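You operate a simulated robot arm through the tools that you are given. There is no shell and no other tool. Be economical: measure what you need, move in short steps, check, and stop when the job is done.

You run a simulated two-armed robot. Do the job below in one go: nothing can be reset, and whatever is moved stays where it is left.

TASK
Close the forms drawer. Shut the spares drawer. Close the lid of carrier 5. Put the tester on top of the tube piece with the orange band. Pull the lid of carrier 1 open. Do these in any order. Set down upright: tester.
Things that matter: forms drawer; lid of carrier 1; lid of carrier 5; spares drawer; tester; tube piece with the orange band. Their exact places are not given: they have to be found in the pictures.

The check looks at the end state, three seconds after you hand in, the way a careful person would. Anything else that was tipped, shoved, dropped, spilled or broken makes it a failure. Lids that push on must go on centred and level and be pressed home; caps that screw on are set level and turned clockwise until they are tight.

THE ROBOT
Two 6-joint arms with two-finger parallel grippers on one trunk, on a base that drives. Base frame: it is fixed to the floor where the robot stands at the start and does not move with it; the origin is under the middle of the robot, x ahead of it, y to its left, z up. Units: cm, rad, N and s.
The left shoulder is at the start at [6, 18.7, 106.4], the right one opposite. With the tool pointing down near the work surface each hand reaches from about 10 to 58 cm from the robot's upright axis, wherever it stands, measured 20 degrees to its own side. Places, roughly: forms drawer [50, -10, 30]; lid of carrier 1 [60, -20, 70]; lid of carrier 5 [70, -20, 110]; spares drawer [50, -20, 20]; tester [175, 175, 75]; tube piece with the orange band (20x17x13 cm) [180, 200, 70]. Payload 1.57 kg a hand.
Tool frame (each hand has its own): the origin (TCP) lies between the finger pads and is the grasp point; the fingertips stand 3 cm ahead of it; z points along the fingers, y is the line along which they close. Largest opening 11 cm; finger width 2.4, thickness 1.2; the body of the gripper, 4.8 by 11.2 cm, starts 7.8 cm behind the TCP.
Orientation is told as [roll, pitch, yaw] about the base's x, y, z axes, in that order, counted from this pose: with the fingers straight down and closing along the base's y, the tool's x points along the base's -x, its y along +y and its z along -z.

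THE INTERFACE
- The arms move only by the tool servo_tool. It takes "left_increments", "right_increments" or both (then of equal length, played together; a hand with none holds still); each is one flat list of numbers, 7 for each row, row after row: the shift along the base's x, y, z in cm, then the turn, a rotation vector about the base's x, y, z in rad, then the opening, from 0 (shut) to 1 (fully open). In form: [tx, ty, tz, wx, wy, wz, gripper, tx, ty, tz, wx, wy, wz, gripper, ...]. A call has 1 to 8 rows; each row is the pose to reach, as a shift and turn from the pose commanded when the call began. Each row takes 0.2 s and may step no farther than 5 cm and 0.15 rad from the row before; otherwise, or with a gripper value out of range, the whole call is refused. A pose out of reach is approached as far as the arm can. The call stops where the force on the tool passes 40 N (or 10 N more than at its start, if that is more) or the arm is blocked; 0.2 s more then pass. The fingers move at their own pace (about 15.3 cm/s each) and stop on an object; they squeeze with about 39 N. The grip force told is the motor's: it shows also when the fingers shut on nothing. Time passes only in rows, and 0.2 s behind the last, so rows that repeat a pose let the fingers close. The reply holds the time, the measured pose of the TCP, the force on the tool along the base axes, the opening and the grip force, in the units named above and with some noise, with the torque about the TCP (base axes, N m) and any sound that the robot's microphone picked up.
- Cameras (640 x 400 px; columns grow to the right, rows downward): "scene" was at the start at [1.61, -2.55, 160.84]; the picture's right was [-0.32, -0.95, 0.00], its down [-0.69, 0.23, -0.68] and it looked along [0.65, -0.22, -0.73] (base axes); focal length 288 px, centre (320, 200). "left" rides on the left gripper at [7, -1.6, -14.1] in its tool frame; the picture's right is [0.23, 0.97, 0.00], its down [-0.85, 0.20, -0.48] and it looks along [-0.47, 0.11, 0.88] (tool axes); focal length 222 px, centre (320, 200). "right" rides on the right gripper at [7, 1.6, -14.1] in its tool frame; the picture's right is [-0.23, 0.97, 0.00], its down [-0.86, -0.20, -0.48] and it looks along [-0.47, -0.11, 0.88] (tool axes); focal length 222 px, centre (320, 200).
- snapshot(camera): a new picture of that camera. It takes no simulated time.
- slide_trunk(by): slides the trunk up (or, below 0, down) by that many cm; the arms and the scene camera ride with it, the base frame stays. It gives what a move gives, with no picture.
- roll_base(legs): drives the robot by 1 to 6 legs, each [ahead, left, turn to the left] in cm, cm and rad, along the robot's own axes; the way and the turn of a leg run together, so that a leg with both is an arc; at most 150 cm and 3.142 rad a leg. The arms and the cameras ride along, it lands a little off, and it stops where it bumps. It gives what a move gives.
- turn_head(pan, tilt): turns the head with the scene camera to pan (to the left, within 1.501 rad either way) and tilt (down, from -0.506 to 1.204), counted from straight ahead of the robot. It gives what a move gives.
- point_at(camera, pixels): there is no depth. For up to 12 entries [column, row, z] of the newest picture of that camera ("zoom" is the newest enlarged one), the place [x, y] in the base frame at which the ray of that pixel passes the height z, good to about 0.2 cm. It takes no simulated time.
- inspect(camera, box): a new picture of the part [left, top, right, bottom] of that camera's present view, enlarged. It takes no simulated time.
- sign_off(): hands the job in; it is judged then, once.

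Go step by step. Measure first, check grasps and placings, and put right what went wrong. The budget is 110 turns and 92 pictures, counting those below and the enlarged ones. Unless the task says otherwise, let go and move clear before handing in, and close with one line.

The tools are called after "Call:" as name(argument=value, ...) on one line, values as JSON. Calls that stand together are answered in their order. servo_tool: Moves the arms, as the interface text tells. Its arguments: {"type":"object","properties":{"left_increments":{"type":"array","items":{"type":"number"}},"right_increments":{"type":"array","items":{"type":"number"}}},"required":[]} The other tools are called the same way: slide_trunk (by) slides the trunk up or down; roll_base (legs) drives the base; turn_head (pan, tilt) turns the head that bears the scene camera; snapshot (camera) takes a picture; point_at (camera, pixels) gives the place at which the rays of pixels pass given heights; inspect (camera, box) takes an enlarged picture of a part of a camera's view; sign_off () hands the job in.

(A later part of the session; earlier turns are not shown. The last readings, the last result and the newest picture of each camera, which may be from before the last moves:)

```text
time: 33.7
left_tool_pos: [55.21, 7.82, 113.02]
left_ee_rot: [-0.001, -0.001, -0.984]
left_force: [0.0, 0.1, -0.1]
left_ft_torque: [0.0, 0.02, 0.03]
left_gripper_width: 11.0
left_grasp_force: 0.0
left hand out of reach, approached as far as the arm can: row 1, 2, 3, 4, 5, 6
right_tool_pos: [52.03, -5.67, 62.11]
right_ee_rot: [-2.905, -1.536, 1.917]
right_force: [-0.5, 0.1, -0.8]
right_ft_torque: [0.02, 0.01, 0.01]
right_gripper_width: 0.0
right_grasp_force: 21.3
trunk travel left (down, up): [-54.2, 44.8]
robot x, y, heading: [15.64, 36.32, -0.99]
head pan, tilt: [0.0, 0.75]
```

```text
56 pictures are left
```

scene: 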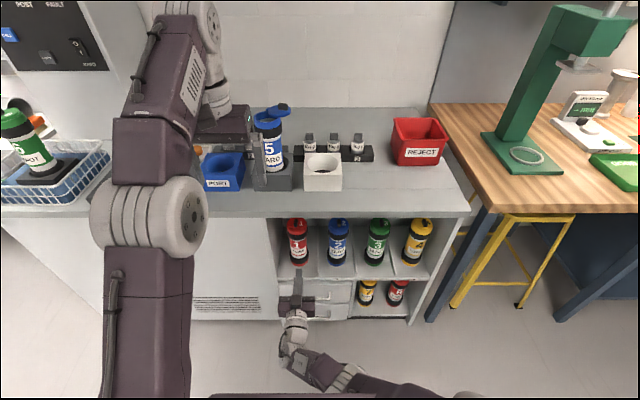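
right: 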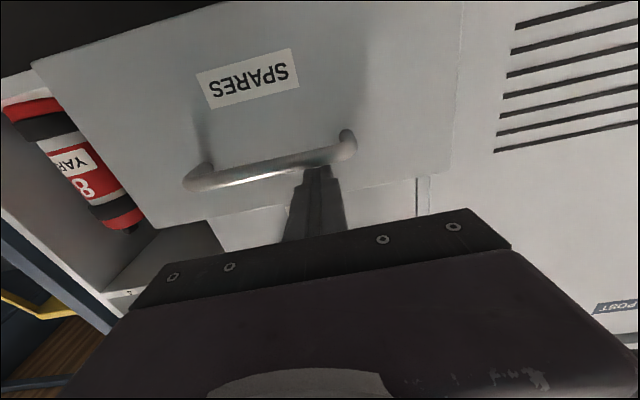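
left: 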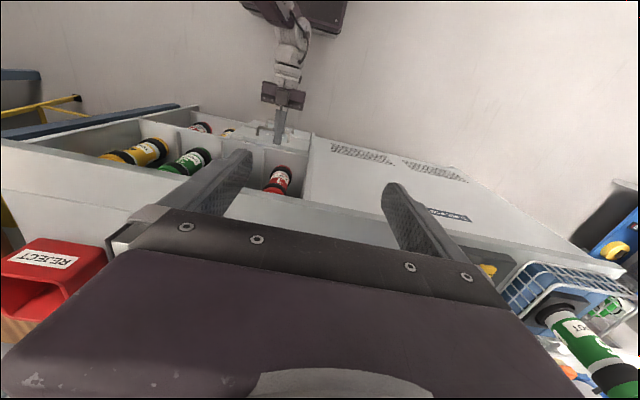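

The hand camera sees behind the gripper, so it can't help here. I'll do carrier 1 first with the plan: right hand grips its body from the front, draws it out, left hand swivels the lid. I shift the base 8 cm left and bring the right hand in front of carrier 1.

Call:
roll_base(legs=[[0, 8, 0]])

Call:
servo_tool(right_increments=[-1.9, -1.3, -0.8, 0, 0, 0, 0.8, -3.8, -2.5, -1.6, 0, 0, 0, 0.8, -5.8, -3.9, -2.6, 0, 0, 0, 0.8])

Call:
snapshot(camera="scene")

Call:
snapshot(camera="right")

```text
time: 34.8
left_tool_pos: [62.22, 12.53, 113.02]
left_ee_rot: [-0.001, -0.002, -0.985]
left_force: [0.7, 0.1, -0.1]
left_ft_torque: [-0.03, 0.0, 0.04]
left_gripper_width: 11.01
left_grasp_force: 0.0
right_tool_pos: [58.8, -1.08, 62.15]
right_ee_rot: [-2.875, -1.534, 1.885]
right_force: [0.1, -0.5, 0.4]
right_ft_torque: [-0.02, 0.0, -0.02]
right_gripper_width: 0.01
right_grasp_force: 21.3
trunk travel left (down, up): [-54.2, 44.8]
robot x, y, heading: [22.69, 40.94, -0.983]
head pan, tilt: [0.0, 0.75]
```

```text
time: 35.6
left_tool_pos: [61.94, 12.33, 113.07]
left_ee_rot: [0.0, -0.002, -0.986]
left_force: [-0.9, -0.8, 0.0]
left_ft_torque: [0.03, -0.01, -0.04]
left_gripper_width: 10.98
left_grasp_force: 0.1
right_tool_pos: [53.54, -5.33, 59.01]
right_ee_rot: [-2.952, -1.534, 1.964]
right_force: [0.0, -0.8, -0.5]
right_ft_torque: [-0.05, 0.03, 0.01]
right_gripper_width: 8.8
right_grasp_force: 0.0
right hand out of reach, approached as far as the arm can: row 1, 2, 3
trunk travel left (down, up): [-54.2, 44.8]
robot x, y, heading: [22.33, 40.99, -0.976]
head pan, tilt: [0.0, 0.75]
```

```text
55 pictures are left
```

scene: 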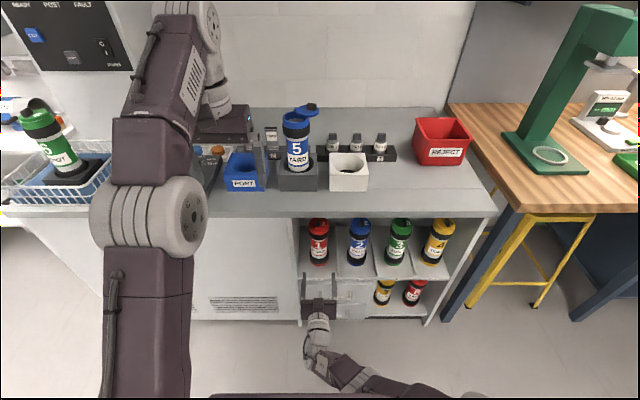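

```text
54 pictures are left
```

right: 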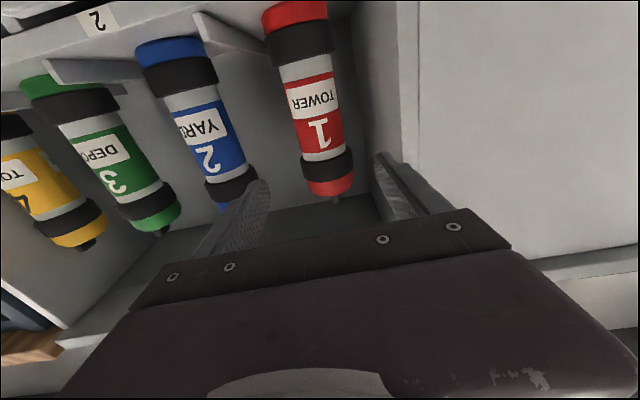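

The right camera sees carrier 1 between the fingers. I measure its position with rays from both cameras.

Call:
point_at(camera="right", pixels=[[283, 110, 59], [336, 95, 59], [320, 115, 59], [300, 15, 49], [330, 180, 70], [372, 155, 59]])

Call:
point_at(camera="scene", pixels=[[309, 244, 59], [328, 244, 59], [318, 222, 70], [318, 222, 71], [318, 264, 48]])

Call:
inspect(camera="scene", box=[270, 80, 370, 300])

```text
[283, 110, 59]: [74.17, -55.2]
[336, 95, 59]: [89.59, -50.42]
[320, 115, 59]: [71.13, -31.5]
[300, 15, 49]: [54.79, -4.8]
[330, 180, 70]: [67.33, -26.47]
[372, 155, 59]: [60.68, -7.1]
```

```text
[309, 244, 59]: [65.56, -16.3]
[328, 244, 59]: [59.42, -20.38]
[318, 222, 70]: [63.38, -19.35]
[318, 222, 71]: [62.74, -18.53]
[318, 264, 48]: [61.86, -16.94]
```

```text
1.82 times, centred on (320, 190) of scene
```

zoom: 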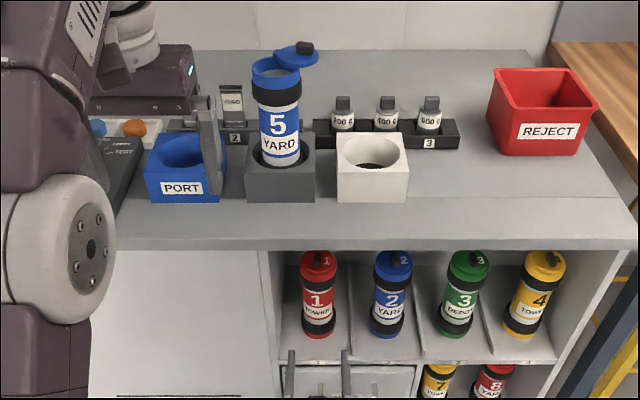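

Carrier 1's axis is at about t 42.0, hand at t 41.7 — aligned. I roll 10 cm ahead so the tips just begin to straddle it, then look.

Call:
servo_tool(right_increments=[0.25, 0.16, 0, 0, 0, 0, 0.88])

Call:
roll_base(legs=[[9, 0, 0]])

Call:
snapshot(camera="right")

Call:
inspect(camera="scene", box=[260, 200, 380, 320])

```text
time: 36.0
left_tool_pos: [62.03, 12.49, 113.02]
left_ee_rot: [0.001, -0.001, -0.988]
left_force: [-0.4, 0.1, -0.8]
left_ft_torque: [0.01, 0.0, -0.01]
left_gripper_width: 10.99
left_grasp_force: 0.0
right_tool_pos: [53.8, -5.15, 58.83]
right_ee_rot: [-2.902, -1.536, 1.91]
right_force: [-0.4, -0.2, -1.0]
right_ft_torque: [-0.04, 0.0, 0.0]
right_gripper_width: 9.66
right_grasp_force: 0.1
trunk travel left (down, up): [-54.2, 44.8]
robot x, y, heading: [22.94, 41.25, -0.985]
head pan, tilt: [0.0, 0.75]
```

```text
time: 37.1
left_tool_pos: [67.21, 4.74, 113.12]
left_ee_rot: [0.001, -0.001, -0.982]
left_force: [0.5, -0.6, 0.0]
left_ft_torque: [0.04, 0.01, 0.03]
left_gripper_width: 10.99
left_grasp_force: 0.0
right_tool_pos: [59.1, -12.59, 58.77]
right_ee_rot: [-2.897, -1.535, 1.911]
right_force: [-0.1, -0.7, -0.5]
right_ft_torque: [0.0, 0.0, 0.02]
right_gripper_width: 9.65
right_grasp_force: 0.0
trunk travel left (down, up): [-54.2, 44.8]
robot x, y, heading: [27.59, 33.42, -0.985]
head pan, tilt: [0.0, 0.75]
```

```text
52 pictures are left
```

right: 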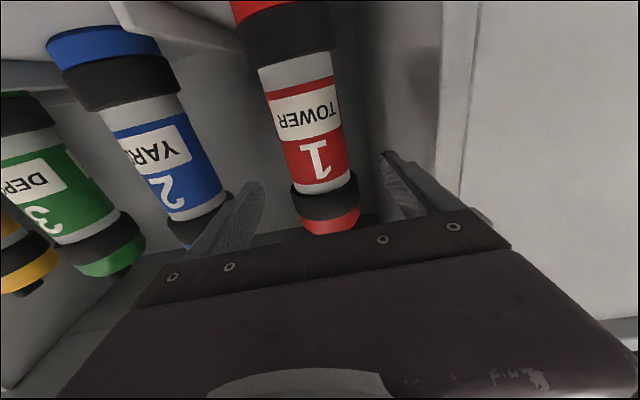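

```text
3.33 times, centred on (320, 260) of scene
```

zoom: 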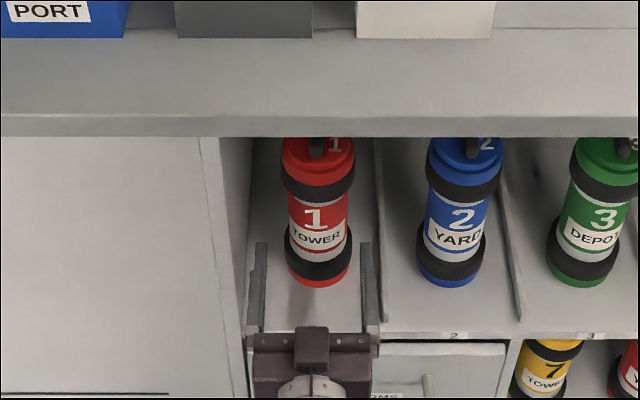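

The fingers' middle is about 0.6 cm left of the carrier's axis. I correct this and advance 6.8 cm around the body.

Call:
servo_tool(right_increments=[-0.5, -0.33, 0.3, 0, 0, 0, 0.88, 0.7, -2.2, 0.3, 0, 0, 0, 0.88, 2.0, -4.1, 0.3, 0, 0, 0, 0.88, 3.25, -6.0, 0.3, 0, 0, 0, 0.88])

Call:
snapshot(camera="right")

Call:
inspect(camera="scene", box=[260, 200, 380, 320])

```text
time: 38.1
left_tool_pos: [67.21, 4.96, 113.11]
left_ee_rot: [0.0, 0.0, -0.982]
left_force: [1.1, 0.0, 0.1]
left_ft_torque: [0.02, 0.04, -0.05]
left_gripper_width: 11.02
left_grasp_force: 0.1
right_tool_pos: [61.06, -17.37, 61.59]
right_ee_rot: [-2.89, -1.536, 1.902]
right_force: [-0.9, 0.0, 0.5]
right_ft_torque: [-0.02, -0.06, 0.0]
right_gripper_width: 9.68
right_grasp_force: 0.1
right hand out of reach, approached as far as the arm can: row 1, 2, 3, 4
trunk travel left (down, up): [-54.2, 44.8]
robot x, y, heading: [27.78, 33.4, -0.986]
head pan, tilt: [0.0, 0.75]
```

```text
50 pictures are left
```

right: 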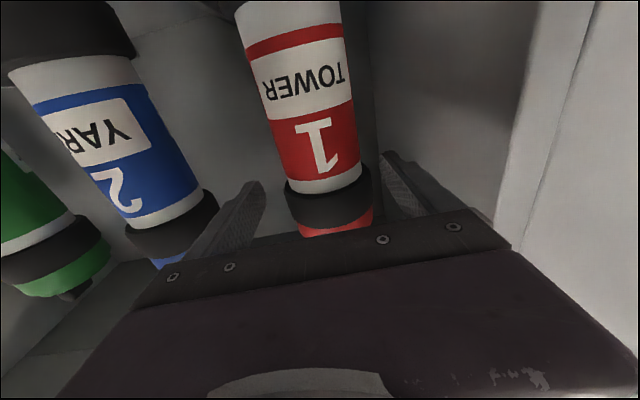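

```text
3.33 times, centred on (320, 260) of scene
```

zoom: 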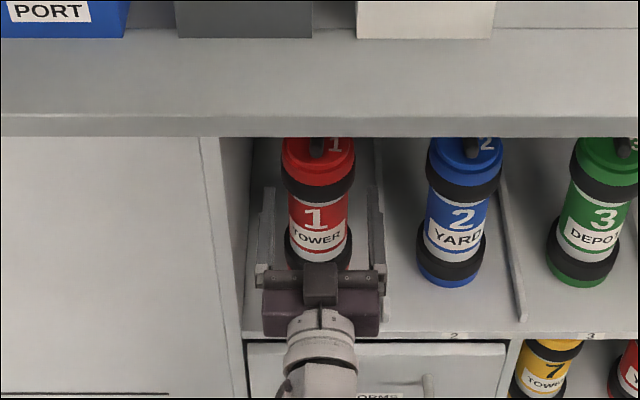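

TCP is at n 48.1 but z 61.6, near the upper black band. I lower the trunk 3 cm and roll 2 cm ahead, then close.

Call:
slide_trunk(by=-3)

Call:
roll_base(legs=[[2, 0, 0]])

Call:
snapshot(camera="right")

Call:
inspect(camera="scene", box=[270, 200, 370, 300])

```text
time: 38.8
left_tool_pos: [67.12, 5.0, 110.09]
left_ee_rot: [0.0, -0.002, -0.984]
left_force: [1.3, -0.9, 0.0]
left_ft_torque: [0.02, 0.0, 0.02]
left_gripper_width: 11.02
left_grasp_force: 0.1
right_tool_pos: [60.94, -17.35, 58.58]
right_ee_rot: [-2.908, -1.537, 1.922]
right_force: [-0.1, 0.2, 1.0]
right_ft_torque: [0.01, -0.04, 0.02]
right_gripper_width: 9.68
right_grasp_force: 0.0
trunk travel left (down, up): [-51.2, 47.8]
robot x, y, heading: [27.38, 33.07, -0.983]
head pan, tilt: [0.0, 0.75]
```

```text
time: 39.6
left_tool_pos: [68.19, 3.22, 110.09]
left_ee_rot: [-0.001, -0.002, -0.983]
left_force: [0.6, 1.3, -0.2]
left_ft_torque: [0.01, 0.01, 0.02]
left_gripper_width: 10.96
left_grasp_force: 0.1
right_tool_pos: [62.07, -18.79, 58.65]
right_ee_rot: [-2.9, -1.536, 1.913]
right_force: [-0.1, 0.8, -0.7]
right_ft_torque: [-0.01, -0.02, 0.04]
right_gripper_width: 9.68
right_grasp_force: 0.0
trunk travel left (down, up): [-51.2, 47.8]
robot x, y, heading: [28.68, 31.69, -0.984]
head pan, tilt: [0.0, 0.75]
```

```text
48 pictures are left
```

right: 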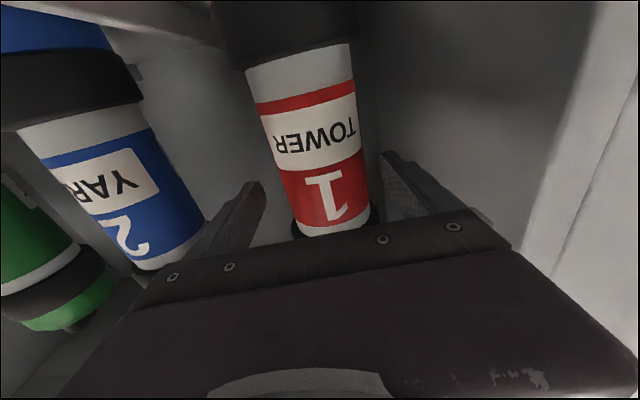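

```text
4.00 times, centred on (320, 250) of scene
```

zoom: 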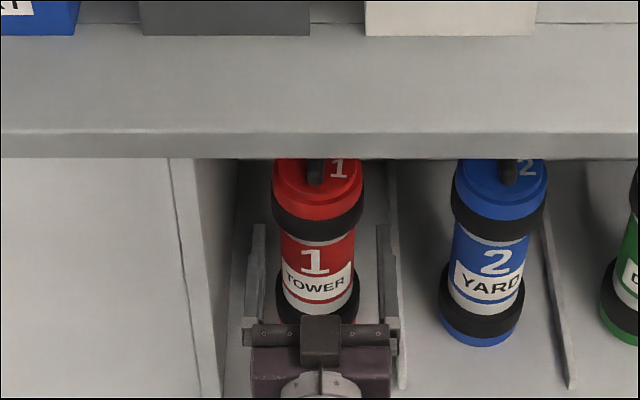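

Centred on the body. Close the right gripper.

Call:
servo_tool(right_increments=[0, 0, 0, 0, 0, 0, 0.75, 0, 0, 0, 0, 0, 0, 0.65, 0, 0, 0, 0, 0, 0, 0.58, 0, 0, 0, 0, 0, 0, 0.3, 0, 0, 0, 0, 0, 0, 0.0, 0, 0, 0, 0, 0, 0, 0.0])

Call:
inspect(camera="scene", box=[270, 200, 370, 300])

```text
time: 41.0
left_tool_pos: [68.22, 3.33, 110.16]
left_ee_rot: [0.0, -0.002, -0.983]
left_force: [-0.2, -0.2, -0.7]
left_ft_torque: [0.0, -0.01, -0.01]
left_gripper_width: 11.0
left_grasp_force: 0.1
right_tool_pos: [62.25, -18.8, 58.51]
right_ee_rot: [-2.913, -1.537, 1.926]
right_force: [1.5, 0.1, 0.7]
right_ft_torque: [0.16, -0.26, 0.05]
right_gripper_width: 6.46
right_grasp_force: 39.3
trunk travel left (down, up): [-51.2, 47.8]
robot x, y, heading: [29.0, 31.69, -0.986]
head pan, tilt: [0.0, 0.75]
```

```text
4.00 times, centred on (320, 250) of scene
```

zoom: 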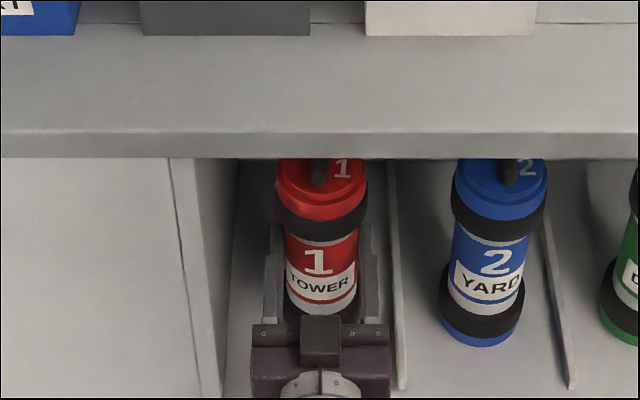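

Gripped (6.46 cm, 39 N). I lift 1.5 cm by the trunk and roll back 20 cm to bring the carrier out.

Call:
slide_trunk(by=1.5)

Call:
roll_base(legs=[[-22, 0, 0]])

Call:
snapshot(camera="scene")

Call:
inspect(camera="scene", box=[260, 190, 380, 310])

```text
time: 41.6
left_tool_pos: [68.16, 3.21, 111.56]
left_ee_rot: [0.0, -0.002, -0.985]
left_force: [-0.6, 0.6, 0.3]
left_ft_torque: [0.02, -0.02, -0.03]
left_gripper_width: 11.0
left_grasp_force: 0.1
right_tool_pos: [62.16, -18.89, 59.91]
right_ee_rot: [-2.885, -1.537, 1.897]
right_force: [-0.2, 0.3, -2.5]
right_ft_torque: [0.08, -0.03, -0.01]
right_gripper_width: 6.45
right_grasp_force: 38.9
trunk travel left (down, up): [-52.7, 46.3]
robot x, y, heading: [28.27, 31.73, -0.987]
head pan, tilt: [0.0, 0.75]
```

```text
time: 43.3
left_tool_pos: [55.87, 21.61, 111.58]
left_ee_rot: [0.0, -0.002, -0.991]
left_force: [-0.6, 0.4, 0.0]
left_ft_torque: [-0.04, -0.01, 0.0]
left_gripper_width: 11.01
left_grasp_force: 0.1
right_tool_pos: [49.56, -0.65, 60.06]
right_ee_rot: [-2.907, -1.537, 1.911]
right_force: [0.0, -0.3, -2.8]
right_ft_torque: [0.04, 0.05, -0.02]
right_gripper_width: 6.44
right_grasp_force: 39.0
trunk travel left (down, up): [-52.7, 46.3]
robot x, y, heading: [16.5, 49.94, -0.996]
head pan, tilt: [0.0, 0.75]
```

```text
45 pictures are left
```

scene: 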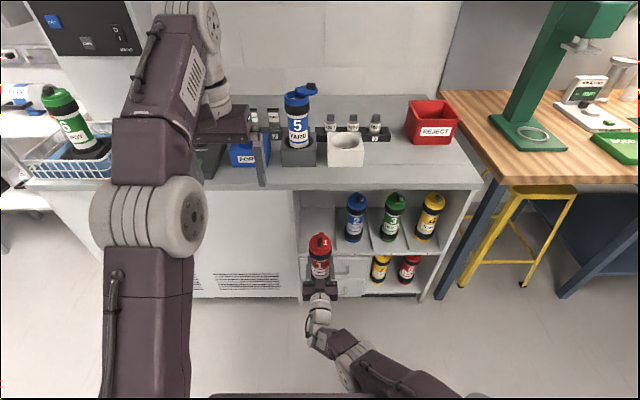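

```text
3.33 times, centred on (320, 250) of scene
```

zoom: 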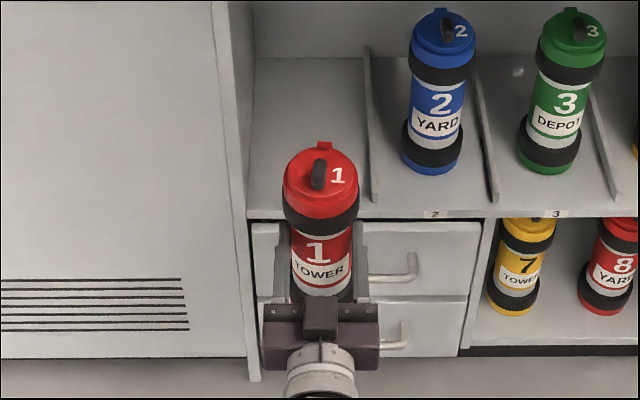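

Carrier 1 is out and held. I draw the right arm in 9 cm so the left hand can reach the lid from above.

Call:
servo_tool(right_increments=[-1.2, 1.9, 0, 0, 0, 0, 0, -2.5, 3.8, 0, 0, 0, 0, 0, -3.7, 5.6, 0, 0, 0, 0, 0, -4.9, 7.5, 0, 0, 0, 0, 0], left_increments=[-1, -1.5, -2, 0, 0, 0, 0.4, -2, -3, -4, 0, 0, 0, 0.4, -3, -4.5, -6, 0, 0, 0, 0.4, -4, -6, -8, 0, 0, 0, 0.4])

Call:
snapshot(camera="scene")

Call:
inspect(camera="scene", box=[270, 210, 370, 310])

```text
time: 44.3
left_tool_pos: [51.68, 15.57, 103.65]
left_ee_rot: [0.001, -0.003, -0.991]
left_force: [-0.1, 0.4, -0.4]
left_ft_torque: [0.04, -0.01, 0.0]
left_gripper_width: 4.38
left_grasp_force: 0.0
right_tool_pos: [46.43, 6.64, 58.56]
right_ee_rot: [-2.872, -1.533, 1.875]
right_force: [0.7, -0.2, -2.4]
right_ft_torque: [0.0, 0.07, -0.01]
right_gripper_width: 6.47
right_grasp_force: 39.1
right hand out of reach, approached as far as the arm can: row 3, 4
trunk travel left (down, up): [-52.7, 46.3]
robot x, y, heading: [16.56, 50.11, -0.987]
head pan, tilt: [0.0, 0.75]
```

```text
43 pictures are left
```

scene: 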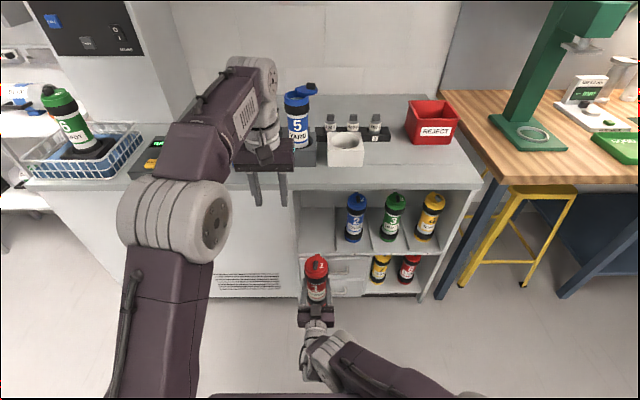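

```text
4.00 times, centred on (320, 260) of scene
```

zoom: 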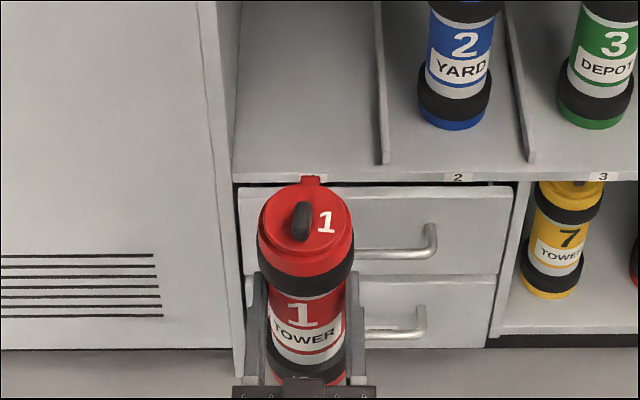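

Carrier 1 is 52.7 cm ahead of the axis. I measure lid centre, knob and tab at z about 70.6-72.

Call:
point_at(camera="scene", pixels=[[316.2, 266.5, 70.5], [315.5, 265.5, 72], [317.5, 255.5, 70.5], [304.8, 266, 70.5], [327.5, 266, 70.5], [313, 269, 70.5], [317, 260, 72]])

Call:
snapshot(camera="left")

```text
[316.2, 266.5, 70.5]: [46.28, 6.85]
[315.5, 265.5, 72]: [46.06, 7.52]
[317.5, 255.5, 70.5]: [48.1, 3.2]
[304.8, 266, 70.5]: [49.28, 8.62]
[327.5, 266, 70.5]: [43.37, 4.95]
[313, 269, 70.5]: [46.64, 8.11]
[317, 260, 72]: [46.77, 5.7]
```

```text
41 pictures are left
```

left: 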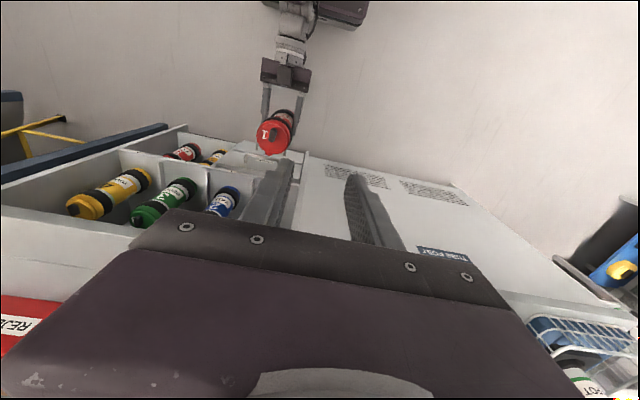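

Lid centre (46.3,6.85), pivot tab at (48.1,3.2), consistent with the right TCP. I bring the left hand over the knob, stopping at z 78.

Call:
servo_tool(left_increments=[-1.8, -2.83, -3.5, 0, 0, 0, 0.32, -3.6, -5.67, -7, 0, 0, 0, 0.32, -5.4, -8.5, -10.5, 0, 0, 0, 0.32, -5.4, -8.5, -15, 0, 0, 0, 0.32, -5.4, -8.5, -19, 0, 0, 0, 0.32, -5.4, -8.5, -22.5, 0, 0, 0, 0.32, -5.4, -8.5, -25.6, 0, 0, 0, 0.32])

Call:
snapshot(camera="left")

Call:
inspect(camera="scene", box=[250, 200, 390, 330])

```text
time: 45.9
left_tool_pos: [46.31, 7.04, 77.74]
left_ee_rot: [0.0, -0.002, -0.992]
left_force: [-0.9, -0.4, -0.1]
left_ft_torque: [0.0, -0.02, 0.0]
left_gripper_width: 3.5
left_grasp_force: 0.0
right_tool_pos: [46.36, 6.64, 58.42]
right_ee_rot: [-2.856, -1.533, 1.862]
right_force: [0.2, 1.2, -3.1]
right_ft_torque: [0.04, 0.05, 0.01]
right_gripper_width: 6.46
right_grasp_force: 39.0
trunk travel left (down, up): [-52.7, 46.3]
robot x, y, heading: [16.36, 49.93, -0.99]
head pan, tilt: [0.0, 0.75]
```

```text
40 pictures are left
```

left: 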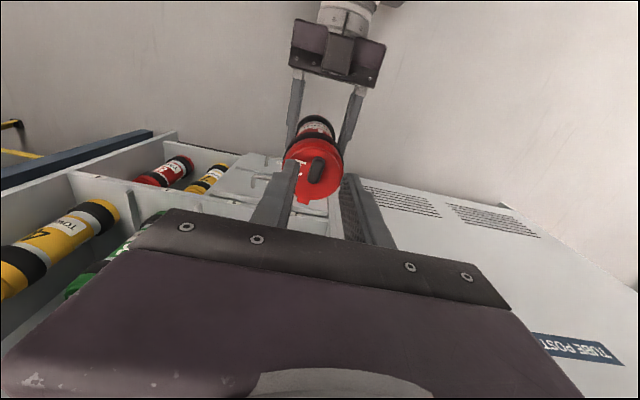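

```text
3.08 times, centred on (320, 265) of scene
```

zoom: 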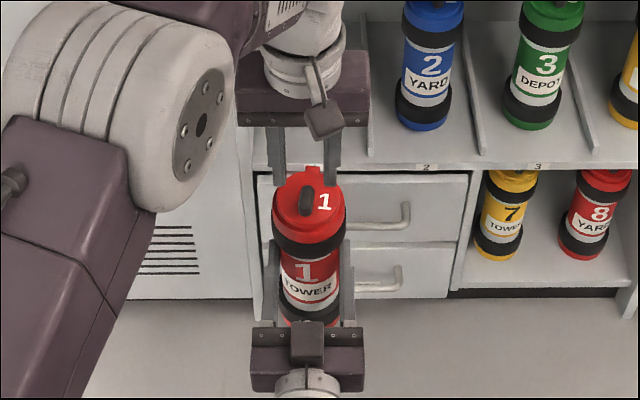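

The knob (317,170) lies midway between the left fingers. I descend 3.2 cm and look.

Call:
servo_tool(left_increments=[0, 0, -1.5, 0, 0, 0, 0.32, 0, 0, -2.5, 0, 0, 0, 0.32, 0, 0, -3.2, 0, 0, 0, 0.32])

Call:
inspect(camera="left", box=[240, 90, 400, 230])

Call:
inspect(camera="scene", box=[270, 220, 370, 310])

```text
time: 46.7
left_tool_pos: [46.49, 7.11, 74.88]
left_ee_rot: [-0.001, -0.003, -0.991]
left_force: [-0.3, 0.8, -0.9]
left_ft_torque: [0.03, 0.0, -0.04]
left_gripper_width: 3.52
left_grasp_force: 0.1
right_tool_pos: [46.28, 6.53, 58.5]
right_ee_rot: [-2.859, -1.533, 1.862]
right_force: [1.2, -0.3, -3.1]
right_ft_torque: [0.06, 0.03, -0.03]
right_gripper_width: 6.42
right_grasp_force: 39.4
trunk travel left (down, up): [-52.7, 46.3]
robot x, y, heading: [16.25, 50.17, -0.986]
head pan, tilt: [0.0, 0.75]
```

```text
2.86 times, centred on (320, 160) of left
```

zoom: 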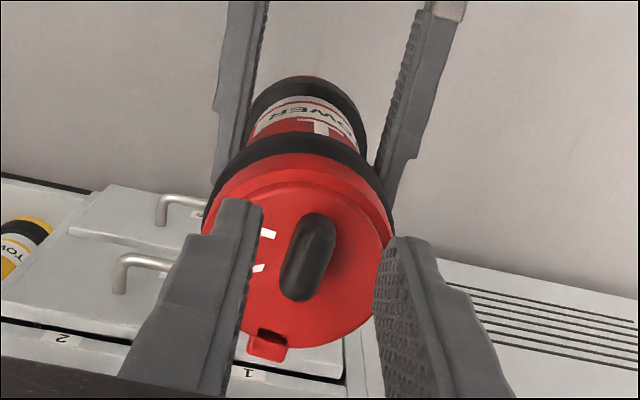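

```text
4.44 times, centred on (320, 265) of scene
```

zoom: 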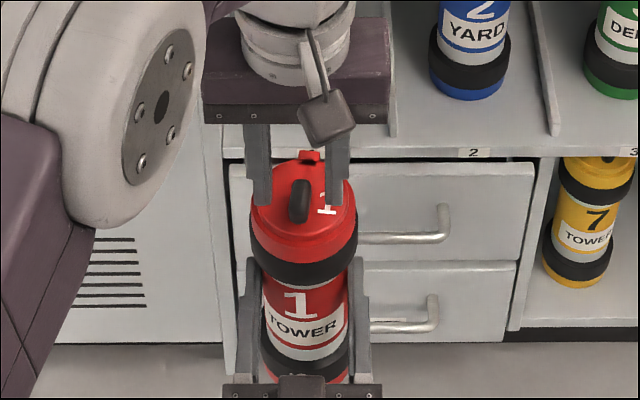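

Fingers straddle the knob. I go 0.7 cm lower, narrow to a loose cage, and swing it counter-clockwise about the tab by 0.6 rad.

Call:
servo_tool(left_increments=[0, 0, -0.4, 0, 0, 0, 0.25, 0, 0, -0.7, 0, 0, 0, 0.17, -0.55, -0.3, -0.7, 0, 0, 0.15, 0.17, -1.05, -0.67, -0.7, 0, 0, 0.3, 0.17, -1.48, -1.12, -0.7, 0, 0, 0.45, 0.17, -1.85, -1.62, -0.7, 0, 0, 0.6, 0.17])

Call:
inspect(camera="left", box=[240, 90, 400, 230])

Call:
inspect(camera="scene", box=[270, 220, 370, 310])

```text
time: 48.1
left_tool_pos: [44.45, 5.55, 74.14]
left_ee_rot: [-0.002, -0.003, -0.388]
left_force: [-0.3, 0.4, 0.0]
left_ft_torque: [0.02, 0.0, -0.02]
left_gripper_width: 1.89
left_grasp_force: 0.0
right_tool_pos: [46.32, 6.74, 58.47]
right_ee_rot: [-2.863, -1.533, 1.867]
right_force: [-0.2, 0.9, -1.6]
right_ft_torque: [0.03, 0.08, 0.02]
right_gripper_width: 6.43
right_grasp_force: 38.4
trunk travel left (down, up): [-52.7, 46.3]
robot x, y, heading: [16.28, 50.26, -0.99]
head pan, tilt: [0.0, 0.75]
```

```text
2.86 times, centred on (320, 160) of left
```

zoom: 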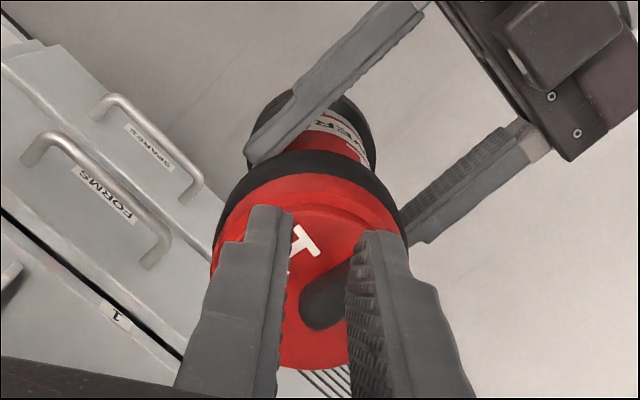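

```text
4.44 times, centred on (320, 265) of scene
```

zoom: 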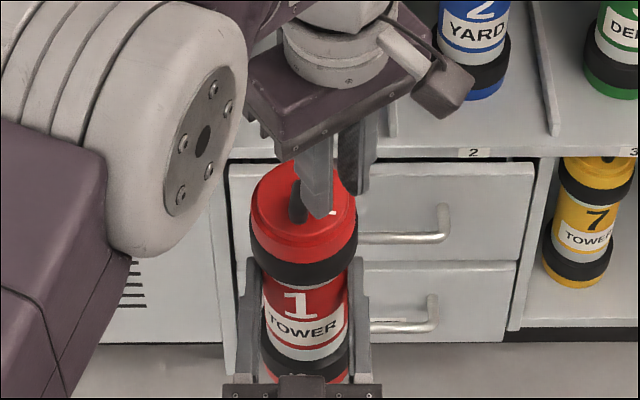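

The fingertips passed over the knob; the lid did not turn. I raise, swing back to the start, and descend further, to tip z about 70.

Call:
servo_tool(left_increments=[0, 0, 1.0, 0, 0, 0, 0.3, 0.5, 0.5, 1.0, 0, 0, -0.15, 0.3, 1.0, 0.9, 1.0, 0, 0, -0.3, 0.3, 1.4, 1.3, 1.0, 0, 0, -0.45, 0.3, 1.85, 1.62, 1.0, 0, 0, -0.6, 0.3, 1.85, 1.62, 0, 0, 0, -0.6, 0.3, 1.85, 1.62, -0.6, 0, 0, -0.6, 0.3, 1.85, 1.62, -1.2, 0, 0, -0.6, 0.3])

Call:
inspect(camera="left", box=[240, 90, 400, 230])

```text
time: 49.9
left_tool_pos: [46.39, 6.98, 72.9]
left_ee_rot: [-0.001, -0.002, -0.991]
left_force: [1.0, 0.0, -1.0]
left_ft_torque: [0.02, -0.01, -0.02]
left_gripper_width: 3.3
left_grasp_force: 0.0
right_tool_pos: [46.35, 6.62, 58.36]
right_ee_rot: [-2.859, -1.534, 1.862]
right_force: [-0.2, 0.0, -2.5]
right_ft_torque: [0.06, 0.04, -0.01]
right_gripper_width: 6.44
right_grasp_force: 38.6
trunk travel left (down, up): [-52.7, 46.3]
robot x, y, heading: [16.2, 50.24, -0.991]
head pan, tilt: [0.0, 0.75]
```

```text
2.86 times, centred on (320, 160) of left
```

zoom: 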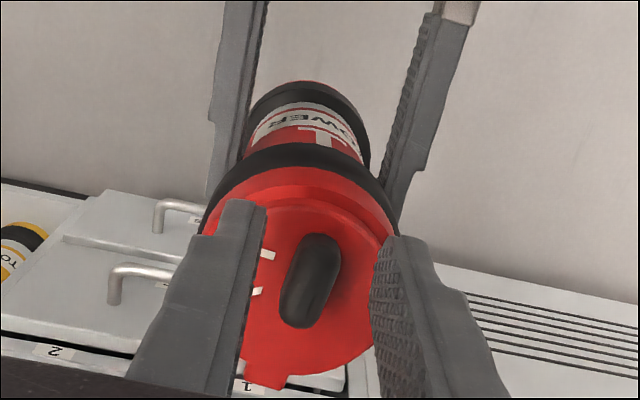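

No contact yet at tip z 69.9. I close on the knob to find whether it is between the fingers.

Call:
servo_tool(left_increments=[0, 0, 0, 0, 0, 0, 0.2, 0, 0, 0, 0, 0, 0, 0.1, 0, 0, 0, 0, 0, 0, 0.0, 0, 0, 0, 0, 0, 0, 0.0])

Call:
inspect(camera="left", box=[240, 90, 400, 230])

```text
time: 50.9
left_tool_pos: [46.27, 6.99, 72.94]
left_ee_rot: [-0.002, -0.002, -0.992]
left_force: [0.7, 0.0, 0.3]
left_ft_torque: [-0.03, -0.05, 0.0]
left_gripper_width: 0.0
left_grasp_force: 20.9
right_tool_pos: [46.4, 6.65, 58.56]
right_ee_rot: [-2.859, -1.536, 1.861]
right_force: [1.1, -0.4, -1.4]
right_ft_torque: [0.06, -0.03, -0.01]
right_gripper_width: 6.44
right_grasp_force: 38.9
trunk travel left (down, up): [-52.7, 46.3]
robot x, y, heading: [16.25, 50.17, -0.996]
head pan, tilt: [0.0, 0.75]
```

```text
2.86 times, centred on (320, 160) of left
```

zoom: 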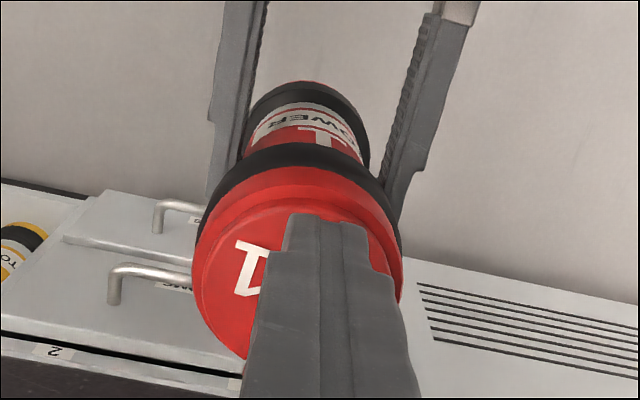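

Fingers closed above the knob (width 0), so the lid is lower than I assumed. I triangulate the tab and knob from the stored left and scene snapshots.

Call:
point_at(camera="left", pixels=[[303, 204, 64], [303, 204, 67], [303, 204, 70], [317, 170, 66], [317, 170, 68], [317, 170, 70]])

Call:
point_at(camera="scene", pixels=[[317.5, 255.5, 64], [317.5, 255.5, 67], [317.5, 255.5, 70], [315.5, 265.5, 66], [315.5, 265.5, 68], [315.5, 265.5, 70]])

```text
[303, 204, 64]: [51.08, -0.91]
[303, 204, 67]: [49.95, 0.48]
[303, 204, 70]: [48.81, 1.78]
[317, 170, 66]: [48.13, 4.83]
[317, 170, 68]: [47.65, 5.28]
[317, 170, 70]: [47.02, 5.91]
```

```text
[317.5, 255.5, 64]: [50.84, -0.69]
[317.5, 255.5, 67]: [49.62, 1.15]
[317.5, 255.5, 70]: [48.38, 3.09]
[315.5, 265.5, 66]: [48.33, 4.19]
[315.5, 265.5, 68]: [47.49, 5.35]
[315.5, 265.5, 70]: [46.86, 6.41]
```

Rays meet at tab (50.6,-0.4, z 64.7) and knob (47.9,4.7, z 67): the lid top is at about 65. I move the left hand over the true knob and lower to tip z 66.

Call:
servo_tool(left_increments=[0.85, -1.2, 0, 0, 0, 0, 0.3, 1.7, -2.4, 0, 0, 0, 0, 0.32, 1.7, -2.4, -1.5, 0, 0, 0, 0.32, 1.7, -2.4, -2.8, 0, 0, 0, 0.32, 1.7, -2.4, -3.8, 0, 0, 0, 0.32])

Call:
inspect(camera="left", box=[240, 90, 400, 230])

```text
time: 52.1
left_tool_pos: [48.07, 4.42, 69.26]
left_ee_rot: [-0.002, -0.006, -0.991]
left_force: [-2.1, -1.2, 21.2]
left_ft_torque: [0.02, 0.71, -0.14]
left_gripper_width: 3.64
left_grasp_force: 0.6
right_tool_pos: [46.21, 6.54, 58.25]
right_ee_rot: [-2.723, -1.54, 1.728]
right_force: [1.6, -0.8, -23.8]
right_ft_torque: [0.43, 0.25, 0.27]
right_gripper_width: 6.44
right_grasp_force: 39.4
trunk travel left (down, up): [-52.7, 46.3]
robot x, y, heading: [16.45, 49.97, -0.991]
head pan, tilt: [0.0, 0.75]
```

```text
2.86 times, centred on (320, 160) of left
```

zoom: 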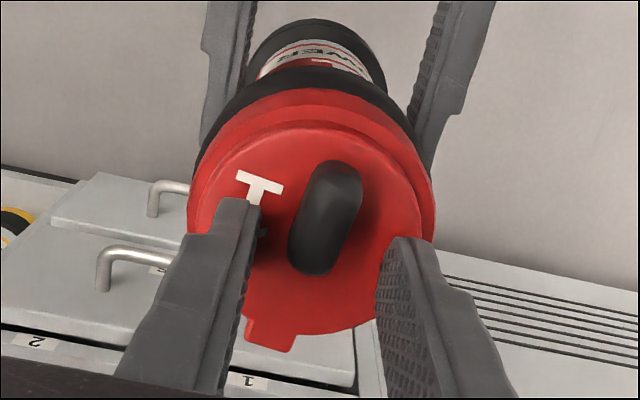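

Contact with the lid (21 N) at tip z 66.3; the knob stands between the fingers. I raise 0.5 cm, centre 0.5 cm back, and grip the knob.

Call:
servo_tool(left_increments=[0, 0, 0.5, 0, 0, 0, 0.32, -0.28, 0.42, 0.5, 0, 0, 0, 0.2, -0.28, 0.42, 0.5, 0, 0, 0, 0.1, -0.28, 0.42, 0.5, 0, 0, 0, 0, -0.28, 0.42, 0.5, 0, 0, 0, 0])

```text
time: 53.3
left_tool_pos: [47.79, 5.16, 69.48]
left_ee_rot: [-0.003, 0.001, -0.991]
left_force: [-13.8, -10.3, -7.5]
left_ft_torque: [-0.48, 0.53, -0.69]
left_gripper_width: 1.59
left_grasp_force: 31.3
right_tool_pos: [46.51, 6.78, 58.7]
right_ee_rot: [-2.91, -1.529, 1.916]
right_force: [13.5, 9.9, 5.9]
right_ft_torque: [-0.73, 0.79, 1.06]
right_gripper_width: 6.44
right_grasp_force: 39.6
trunk travel left (down, up): [-52.7, 46.3]
robot x, y, heading: [16.39, 50.15, -0.993]
head pan, tilt: [0.0, 0.75]
```

Knob gripped (1.6 cm). I swing it along the arc about the tab, counter-clockwise, 0.6 rad first.

Call:
servo_tool(left_increments=[-0.53, -0.41, 0, 0, 0, 0.15, 0, -1.0, -0.9, 0, 0, 0, 0.3, 0, -1.39, -1.45, 0, 0, 0, 0.45, 0, -1.69, -2.06, 0, 0, 0, 0.6, 0])

Call:
inspect(camera="scene", box=[270, 220, 370, 310])

Call:
inspect(camera="left", box=[240, 90, 400, 230])

```text
time: 54.3
left_tool_pos: [46.04, 2.84, 69.5]
left_ee_rot: [-0.002, -0.002, -0.388]
left_force: [-19.0, -3.8, -4.3]
left_ft_torque: [-0.28, 0.86, -0.45]
left_gripper_width: 1.32
left_grasp_force: 29.8
right_tool_pos: [46.49, 6.61, 58.55]
right_ee_rot: [-2.84, -1.536, 1.844]
right_force: [18.8, 4.0, 4.4]
right_ft_torque: [-0.35, 1.16, 1.09]
right_gripper_width: 6.46
right_grasp_force: 39.0
trunk travel left (down, up): [-52.7, 46.3]
robot x, y, heading: [16.35, 50.15, -0.99]
head pan, tilt: [0.0, 0.75]
```

```text
4.44 times, centred on (320, 265) of scene
```

zoom: 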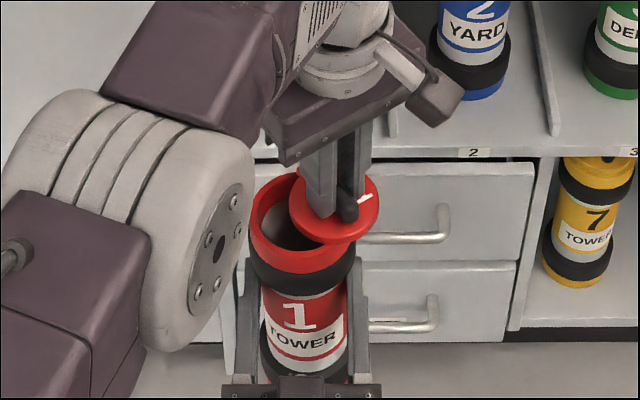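

```text
2.86 times, centred on (320, 160) of left
```

zoom: 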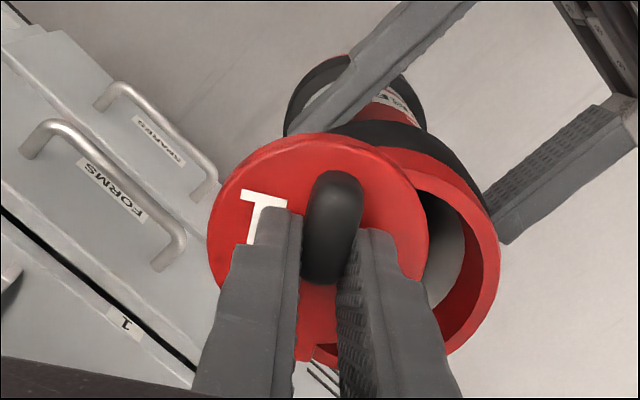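

The lid swivels open nicely. I continue the arc to about 1.5 rad.

Call:
servo_tool(left_increments=[-0.21, -0.64, 0, 0, 0, 0.15, 0, -0.31, -1.3, 0, 0, 0, 0.3, 0, -0.33, -1.98, 0, 0, 0, 0.45, 0, -0.23, -2.65, 0, 0, 0, 0.6, 0, -0.04, -3.3, 0, 0, 0, 0.75, 0, 0.24, -3.9, 0, 0, 0, 0.9, 0])

Call:
inspect(camera="scene", box=[260, 80, 380, 310])

```text
time: 55.7
left_tool_pos: [45.58, 2.87, 70.25]
left_ee_rot: [-0.003, -0.003, 0.513]
left_force: [0.5, -11.8, -3.7]
left_ft_torque: [-0.79, -0.45, -0.31]
left_gripper_width: 2.09
left_grasp_force: 34.2
left hand out of reach, approached as far as the arm can: row 1, 2, 3, 4, 5, 6
right_tool_pos: [46.22, 6.61, 58.54]
right_ee_rot: [-2.832, -1.535, 1.83]
right_force: [-0.8, 11.9, 3.6]
right_ft_torque: [-0.79, 0.41, 0.21]
right_gripper_width: 6.45
right_grasp_force: 39.0
trunk travel left (down, up): [-52.7, 46.3]
robot x, y, heading: [16.42, 50.21, -0.996]
head pan, tilt: [0.0, 0.75]
```

```text
1.74 times, centred on (320, 195) of scene
```

zoom: 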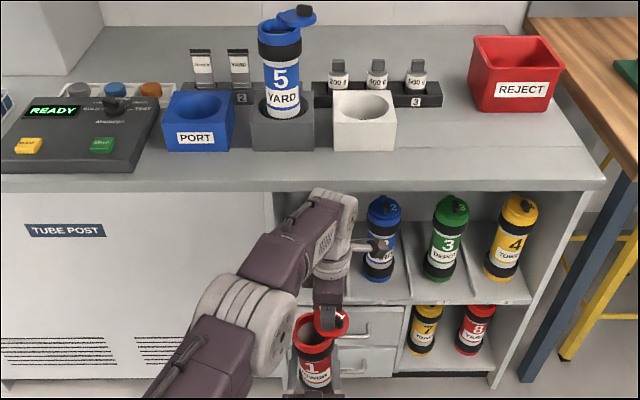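

The arm ran out of reach turning further. I let go, raise and look how far the lid is open.

Call:
servo_tool(left_increments=[0, 0, 0, 0, 0, 0, 0.35, 0, 0, 0, 0, 0, 0, 0.35, 0, 0, 3, 0, 0, 0, 0.35, -0.5, 1, 7, 0, 0, -0.15, 0.35, -0.5, 1, 10, 0, 0, -0.3, 0.35, -0.5, 1, 12, 0, 0, -0.45, 0.35])

Call:
snapshot(camera="scene")

Call:
inspect(camera="scene", box=[270, 220, 370, 310])

```text
time: 57.1
left_tool_pos: [45.21, 4.17, 82.25]
left_ee_rot: [0.0, -0.002, 0.056]
left_force: [0.6, 0.2, -0.4]
left_ft_torque: [0.01, 0.0, 0.03]
left_gripper_width: 3.83
left_grasp_force: 0.1
right_tool_pos: [46.36, 6.68, 58.53]
right_ee_rot: [-2.86, -1.534, 1.866]
right_force: [-0.6, 0.2, -2.3]
right_ft_torque: [0.06, -0.01, 0.05]
right_gripper_width: 6.35
right_grasp_force: 39.1
trunk travel left (down, up): [-52.7, 46.3]
robot x, y, heading: [16.85, 49.83, -0.992]
head pan, tilt: [0.0, 0.75]
```

```text
28 pictures are left
```

scene: 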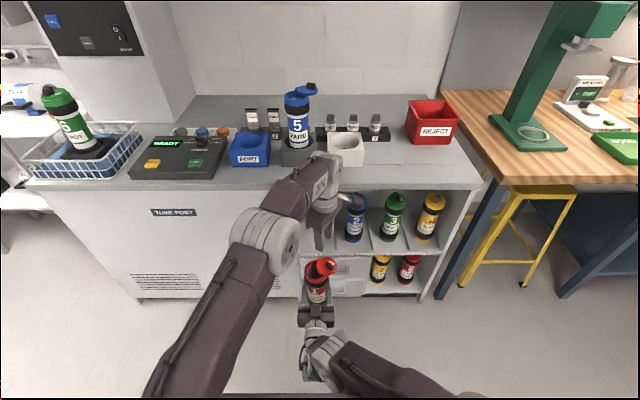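

```text
4.44 times, centred on (320, 265) of scene
```

zoom: 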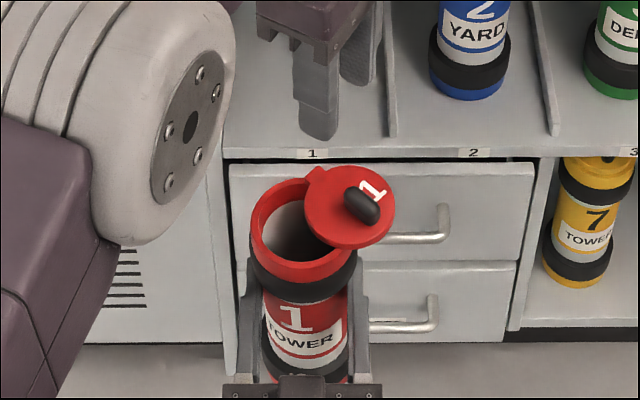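

The lid is open about 1.1 rad. I tilt the left tool forward for more reach and push the knob on with closed fingers.

Call:
servo_tool(left_increments=[0, -0.3, -4, -0.125, -0.082, 0, 0, 0, -0.7, -8, -0.25, -0.165, 0, 0, 0, -1.0, -10.5, -0.375, -0.247, 0, 0, 0, -1.0, -12.4, -0.375, -0.247, 0, 0, 0.05, -1.9, -12.4, -0.375, -0.247, 0, 0, 0.1, -2.8, -12.4, -0.375, -0.247, 0, 0, 0.2, -3.8, -12.4, -0.375, -0.247, 0, 0, 0.3, -4.5, -12.4, -0.375, -0.247, 0, 0])

Call:
inspect(camera="scene", box=[270, 220, 370, 310])

```text
time: 58.2
left_tool_pos: [45.36, 2.41, 70.16]
left_ee_rot: [-0.406, -0.217, 0.104]
left_force: [-1.2, 0.8, 4.3]
left_ft_torque: [-0.01, 0.07, -0.03]
left_gripper_width: 0.0
left_grasp_force: 21.7
right_tool_pos: [46.02, 6.71, 57.79]
right_ee_rot: [-2.207, -1.551, 1.212]
right_force: [1.1, 0.1, -5.7]
right_ft_torque: [0.22, 0.08, 0.04]
right_gripper_width: 6.36
right_grasp_force: 39.0
trunk travel left (down, up): [-52.7, 46.3]
robot x, y, heading: [16.21, 50.71, -0.992]
head pan, tilt: [0.0, 0.75]
stopped in row 5 (right hand): the force on the tool passed its limit (the readings are from after the stop); the commanded pose is now the measured one
```

```text
4.44 times, centred on (320, 265) of scene
```

zoom: 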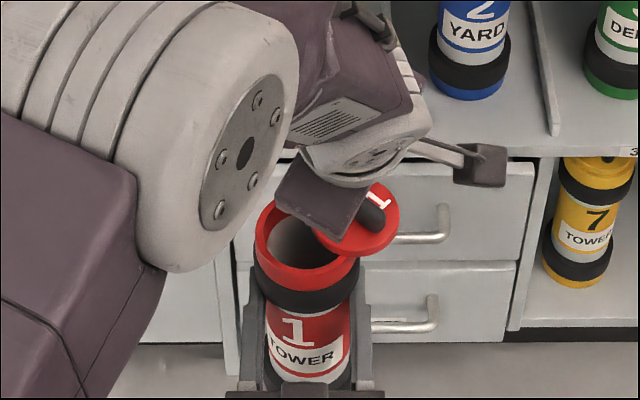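

The tip pressed on the lid. I raise 0.7 cm and continue pushing the knob.

Call:
servo_tool(left_increments=[0, 0, 0.7, 0, 0, 0, 0, 0.05, -0.8, 0.7, 0, 0, 0, 0, 0.1, -1.6, 0.7, 0, 0, 0, 0, 0.2, -2.4, 0.7, 0, 0, 0, 0, 0.3, -3.2, 0.7, 0, 0, 0, 0])

Call:
servo_tool(left_increments=[0, 0, 3, 0, 0, 0, 0, -1, 2, 8, 0, 0, 0, 0, -2, 5, 11, 0, 0, 0, 0, -4, 8, 12, 0, 0, 0, 0, -5, 11, 14, 0.12, 0.08, 0, 0, -5, 14, 16, 0.24, 0.16, 0, 0, -5, 17, 18, 0.36, 0.24, 0, 0])

Call:
inspect(camera="scene", box=[250, 200, 390, 310])

```text
time: 59.4
left_tool_pos: [45.6, -0.7, 70.97]
left_ee_rot: [-0.406, -0.218, 0.103]
left_force: [0.6, -0.2, 0.5]
left_ft_torque: [-0.02, 0.02, 0.01]
left_gripper_width: 0.0
left_grasp_force: 21.6
right_tool_pos: [46.08, 6.86, 57.77]
right_ee_rot: [-2.331, -1.553, 1.335]
right_force: [-0.1, 0.0, -2.4]
right_ft_torque: [0.02, 0.03, -0.04]
right_gripper_width: 6.33
right_grasp_force: 38.7
trunk travel left (down, up): [-52.7, 46.3]
robot x, y, heading: [16.61, 50.52, -0.991]
head pan, tilt: [0.0, 0.75]
```

```text
refused: row 2 steps farther than a row can; nothing moved
```

```text
3.64 times, centred on (320, 255) of scene
```

zoom: 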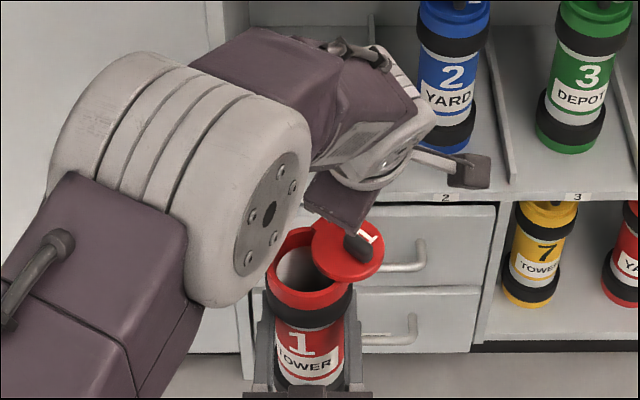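

The tip slid over the knob. I go back, lower by 1 cm relative to now, and push once more.

Call:
servo_tool(left_increments=[0, 0, 2.5, 0, 0, 0, 0, -0.1, 2.0, 2.5, 0, 0, 0, 0, -0.2, 3.9, 2.5, 0, 0, 0, 0, -0.2, 3.9, -1.0, 0, 0, 0, 0, -0.2, 3.1, -1.1, 0, 0, 0, 0, -0.1, 2.3, -1.1, 0, 0, 0, 0, 0, 1.5, -1.1, 0, 0, 0, 0, 0.1, 0.6, -1.1, 0, 0, 0, 0])

Call:
servo_tool(left_increments=[0, 0, 4, 0, 0, 0, 0, -0.5, 1, 8, 0, 0, 0, 0, -1, 3, 12, 0, 0, 0, 0, -2, 6, 15, 0.12, 0.08, 0, 0, -3, 9, 18, 0.24, 0.16, 0, 0, -3, 12, 21, 0.36, 0.24, 0, 0, -2, 15, 24, 0.36, 0.24, 0, 0])

Call:
snapshot(camera="scene")

```text
time: 61.2
left_tool_pos: [45.9, -0.31, 69.9]
left_ee_rot: [-0.406, -0.218, 0.103]
left_force: [-0.6, -0.1, -0.3]
left_ft_torque: [-0.01, 0.0, 0.01]
left_gripper_width: 0.02
left_grasp_force: 21.3
right_tool_pos: [46.09, 6.71, 57.74]
right_ee_rot: [-2.329, -1.553, 1.333]
right_force: [-0.5, 0.5, -2.6]
right_ft_torque: [0.07, 0.03, -0.02]
right_gripper_width: 6.31
right_grasp_force: 38.9
trunk travel left (down, up): [-52.7, 46.3]
robot x, y, heading: [16.09, 50.15, -0.998]
head pan, tilt: [0.0, 0.75]
```

```text
time: 62.8
left_tool_pos: [43.88, 15.11, 94.01]
left_ee_rot: [-0.025, -0.005, 0.06]
left_force: [0.3, 0.0, 1.4]
left_ft_torque: [-0.02, 0.01, -0.02]
left_gripper_width: 0.0
left_grasp_force: 21.3
right_tool_pos: [46.14, 6.82, 57.79]
right_ee_rot: [-2.368, -1.55, 1.376]
right_force: [0.1, 0.1, -2.4]
right_ft_torque: [0.06, 0.02, -0.02]
right_gripper_width: 6.32
right_grasp_force: 38.9
trunk travel left (down, up): [-52.7, 46.3]
robot x, y, heading: [16.72, 49.98, -0.991]
head pan, tilt: [0.0, 0.75]
```

```text
24 pictures are left
```

scene: 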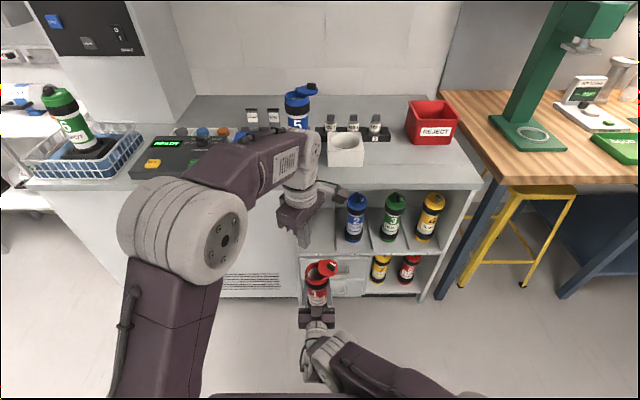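

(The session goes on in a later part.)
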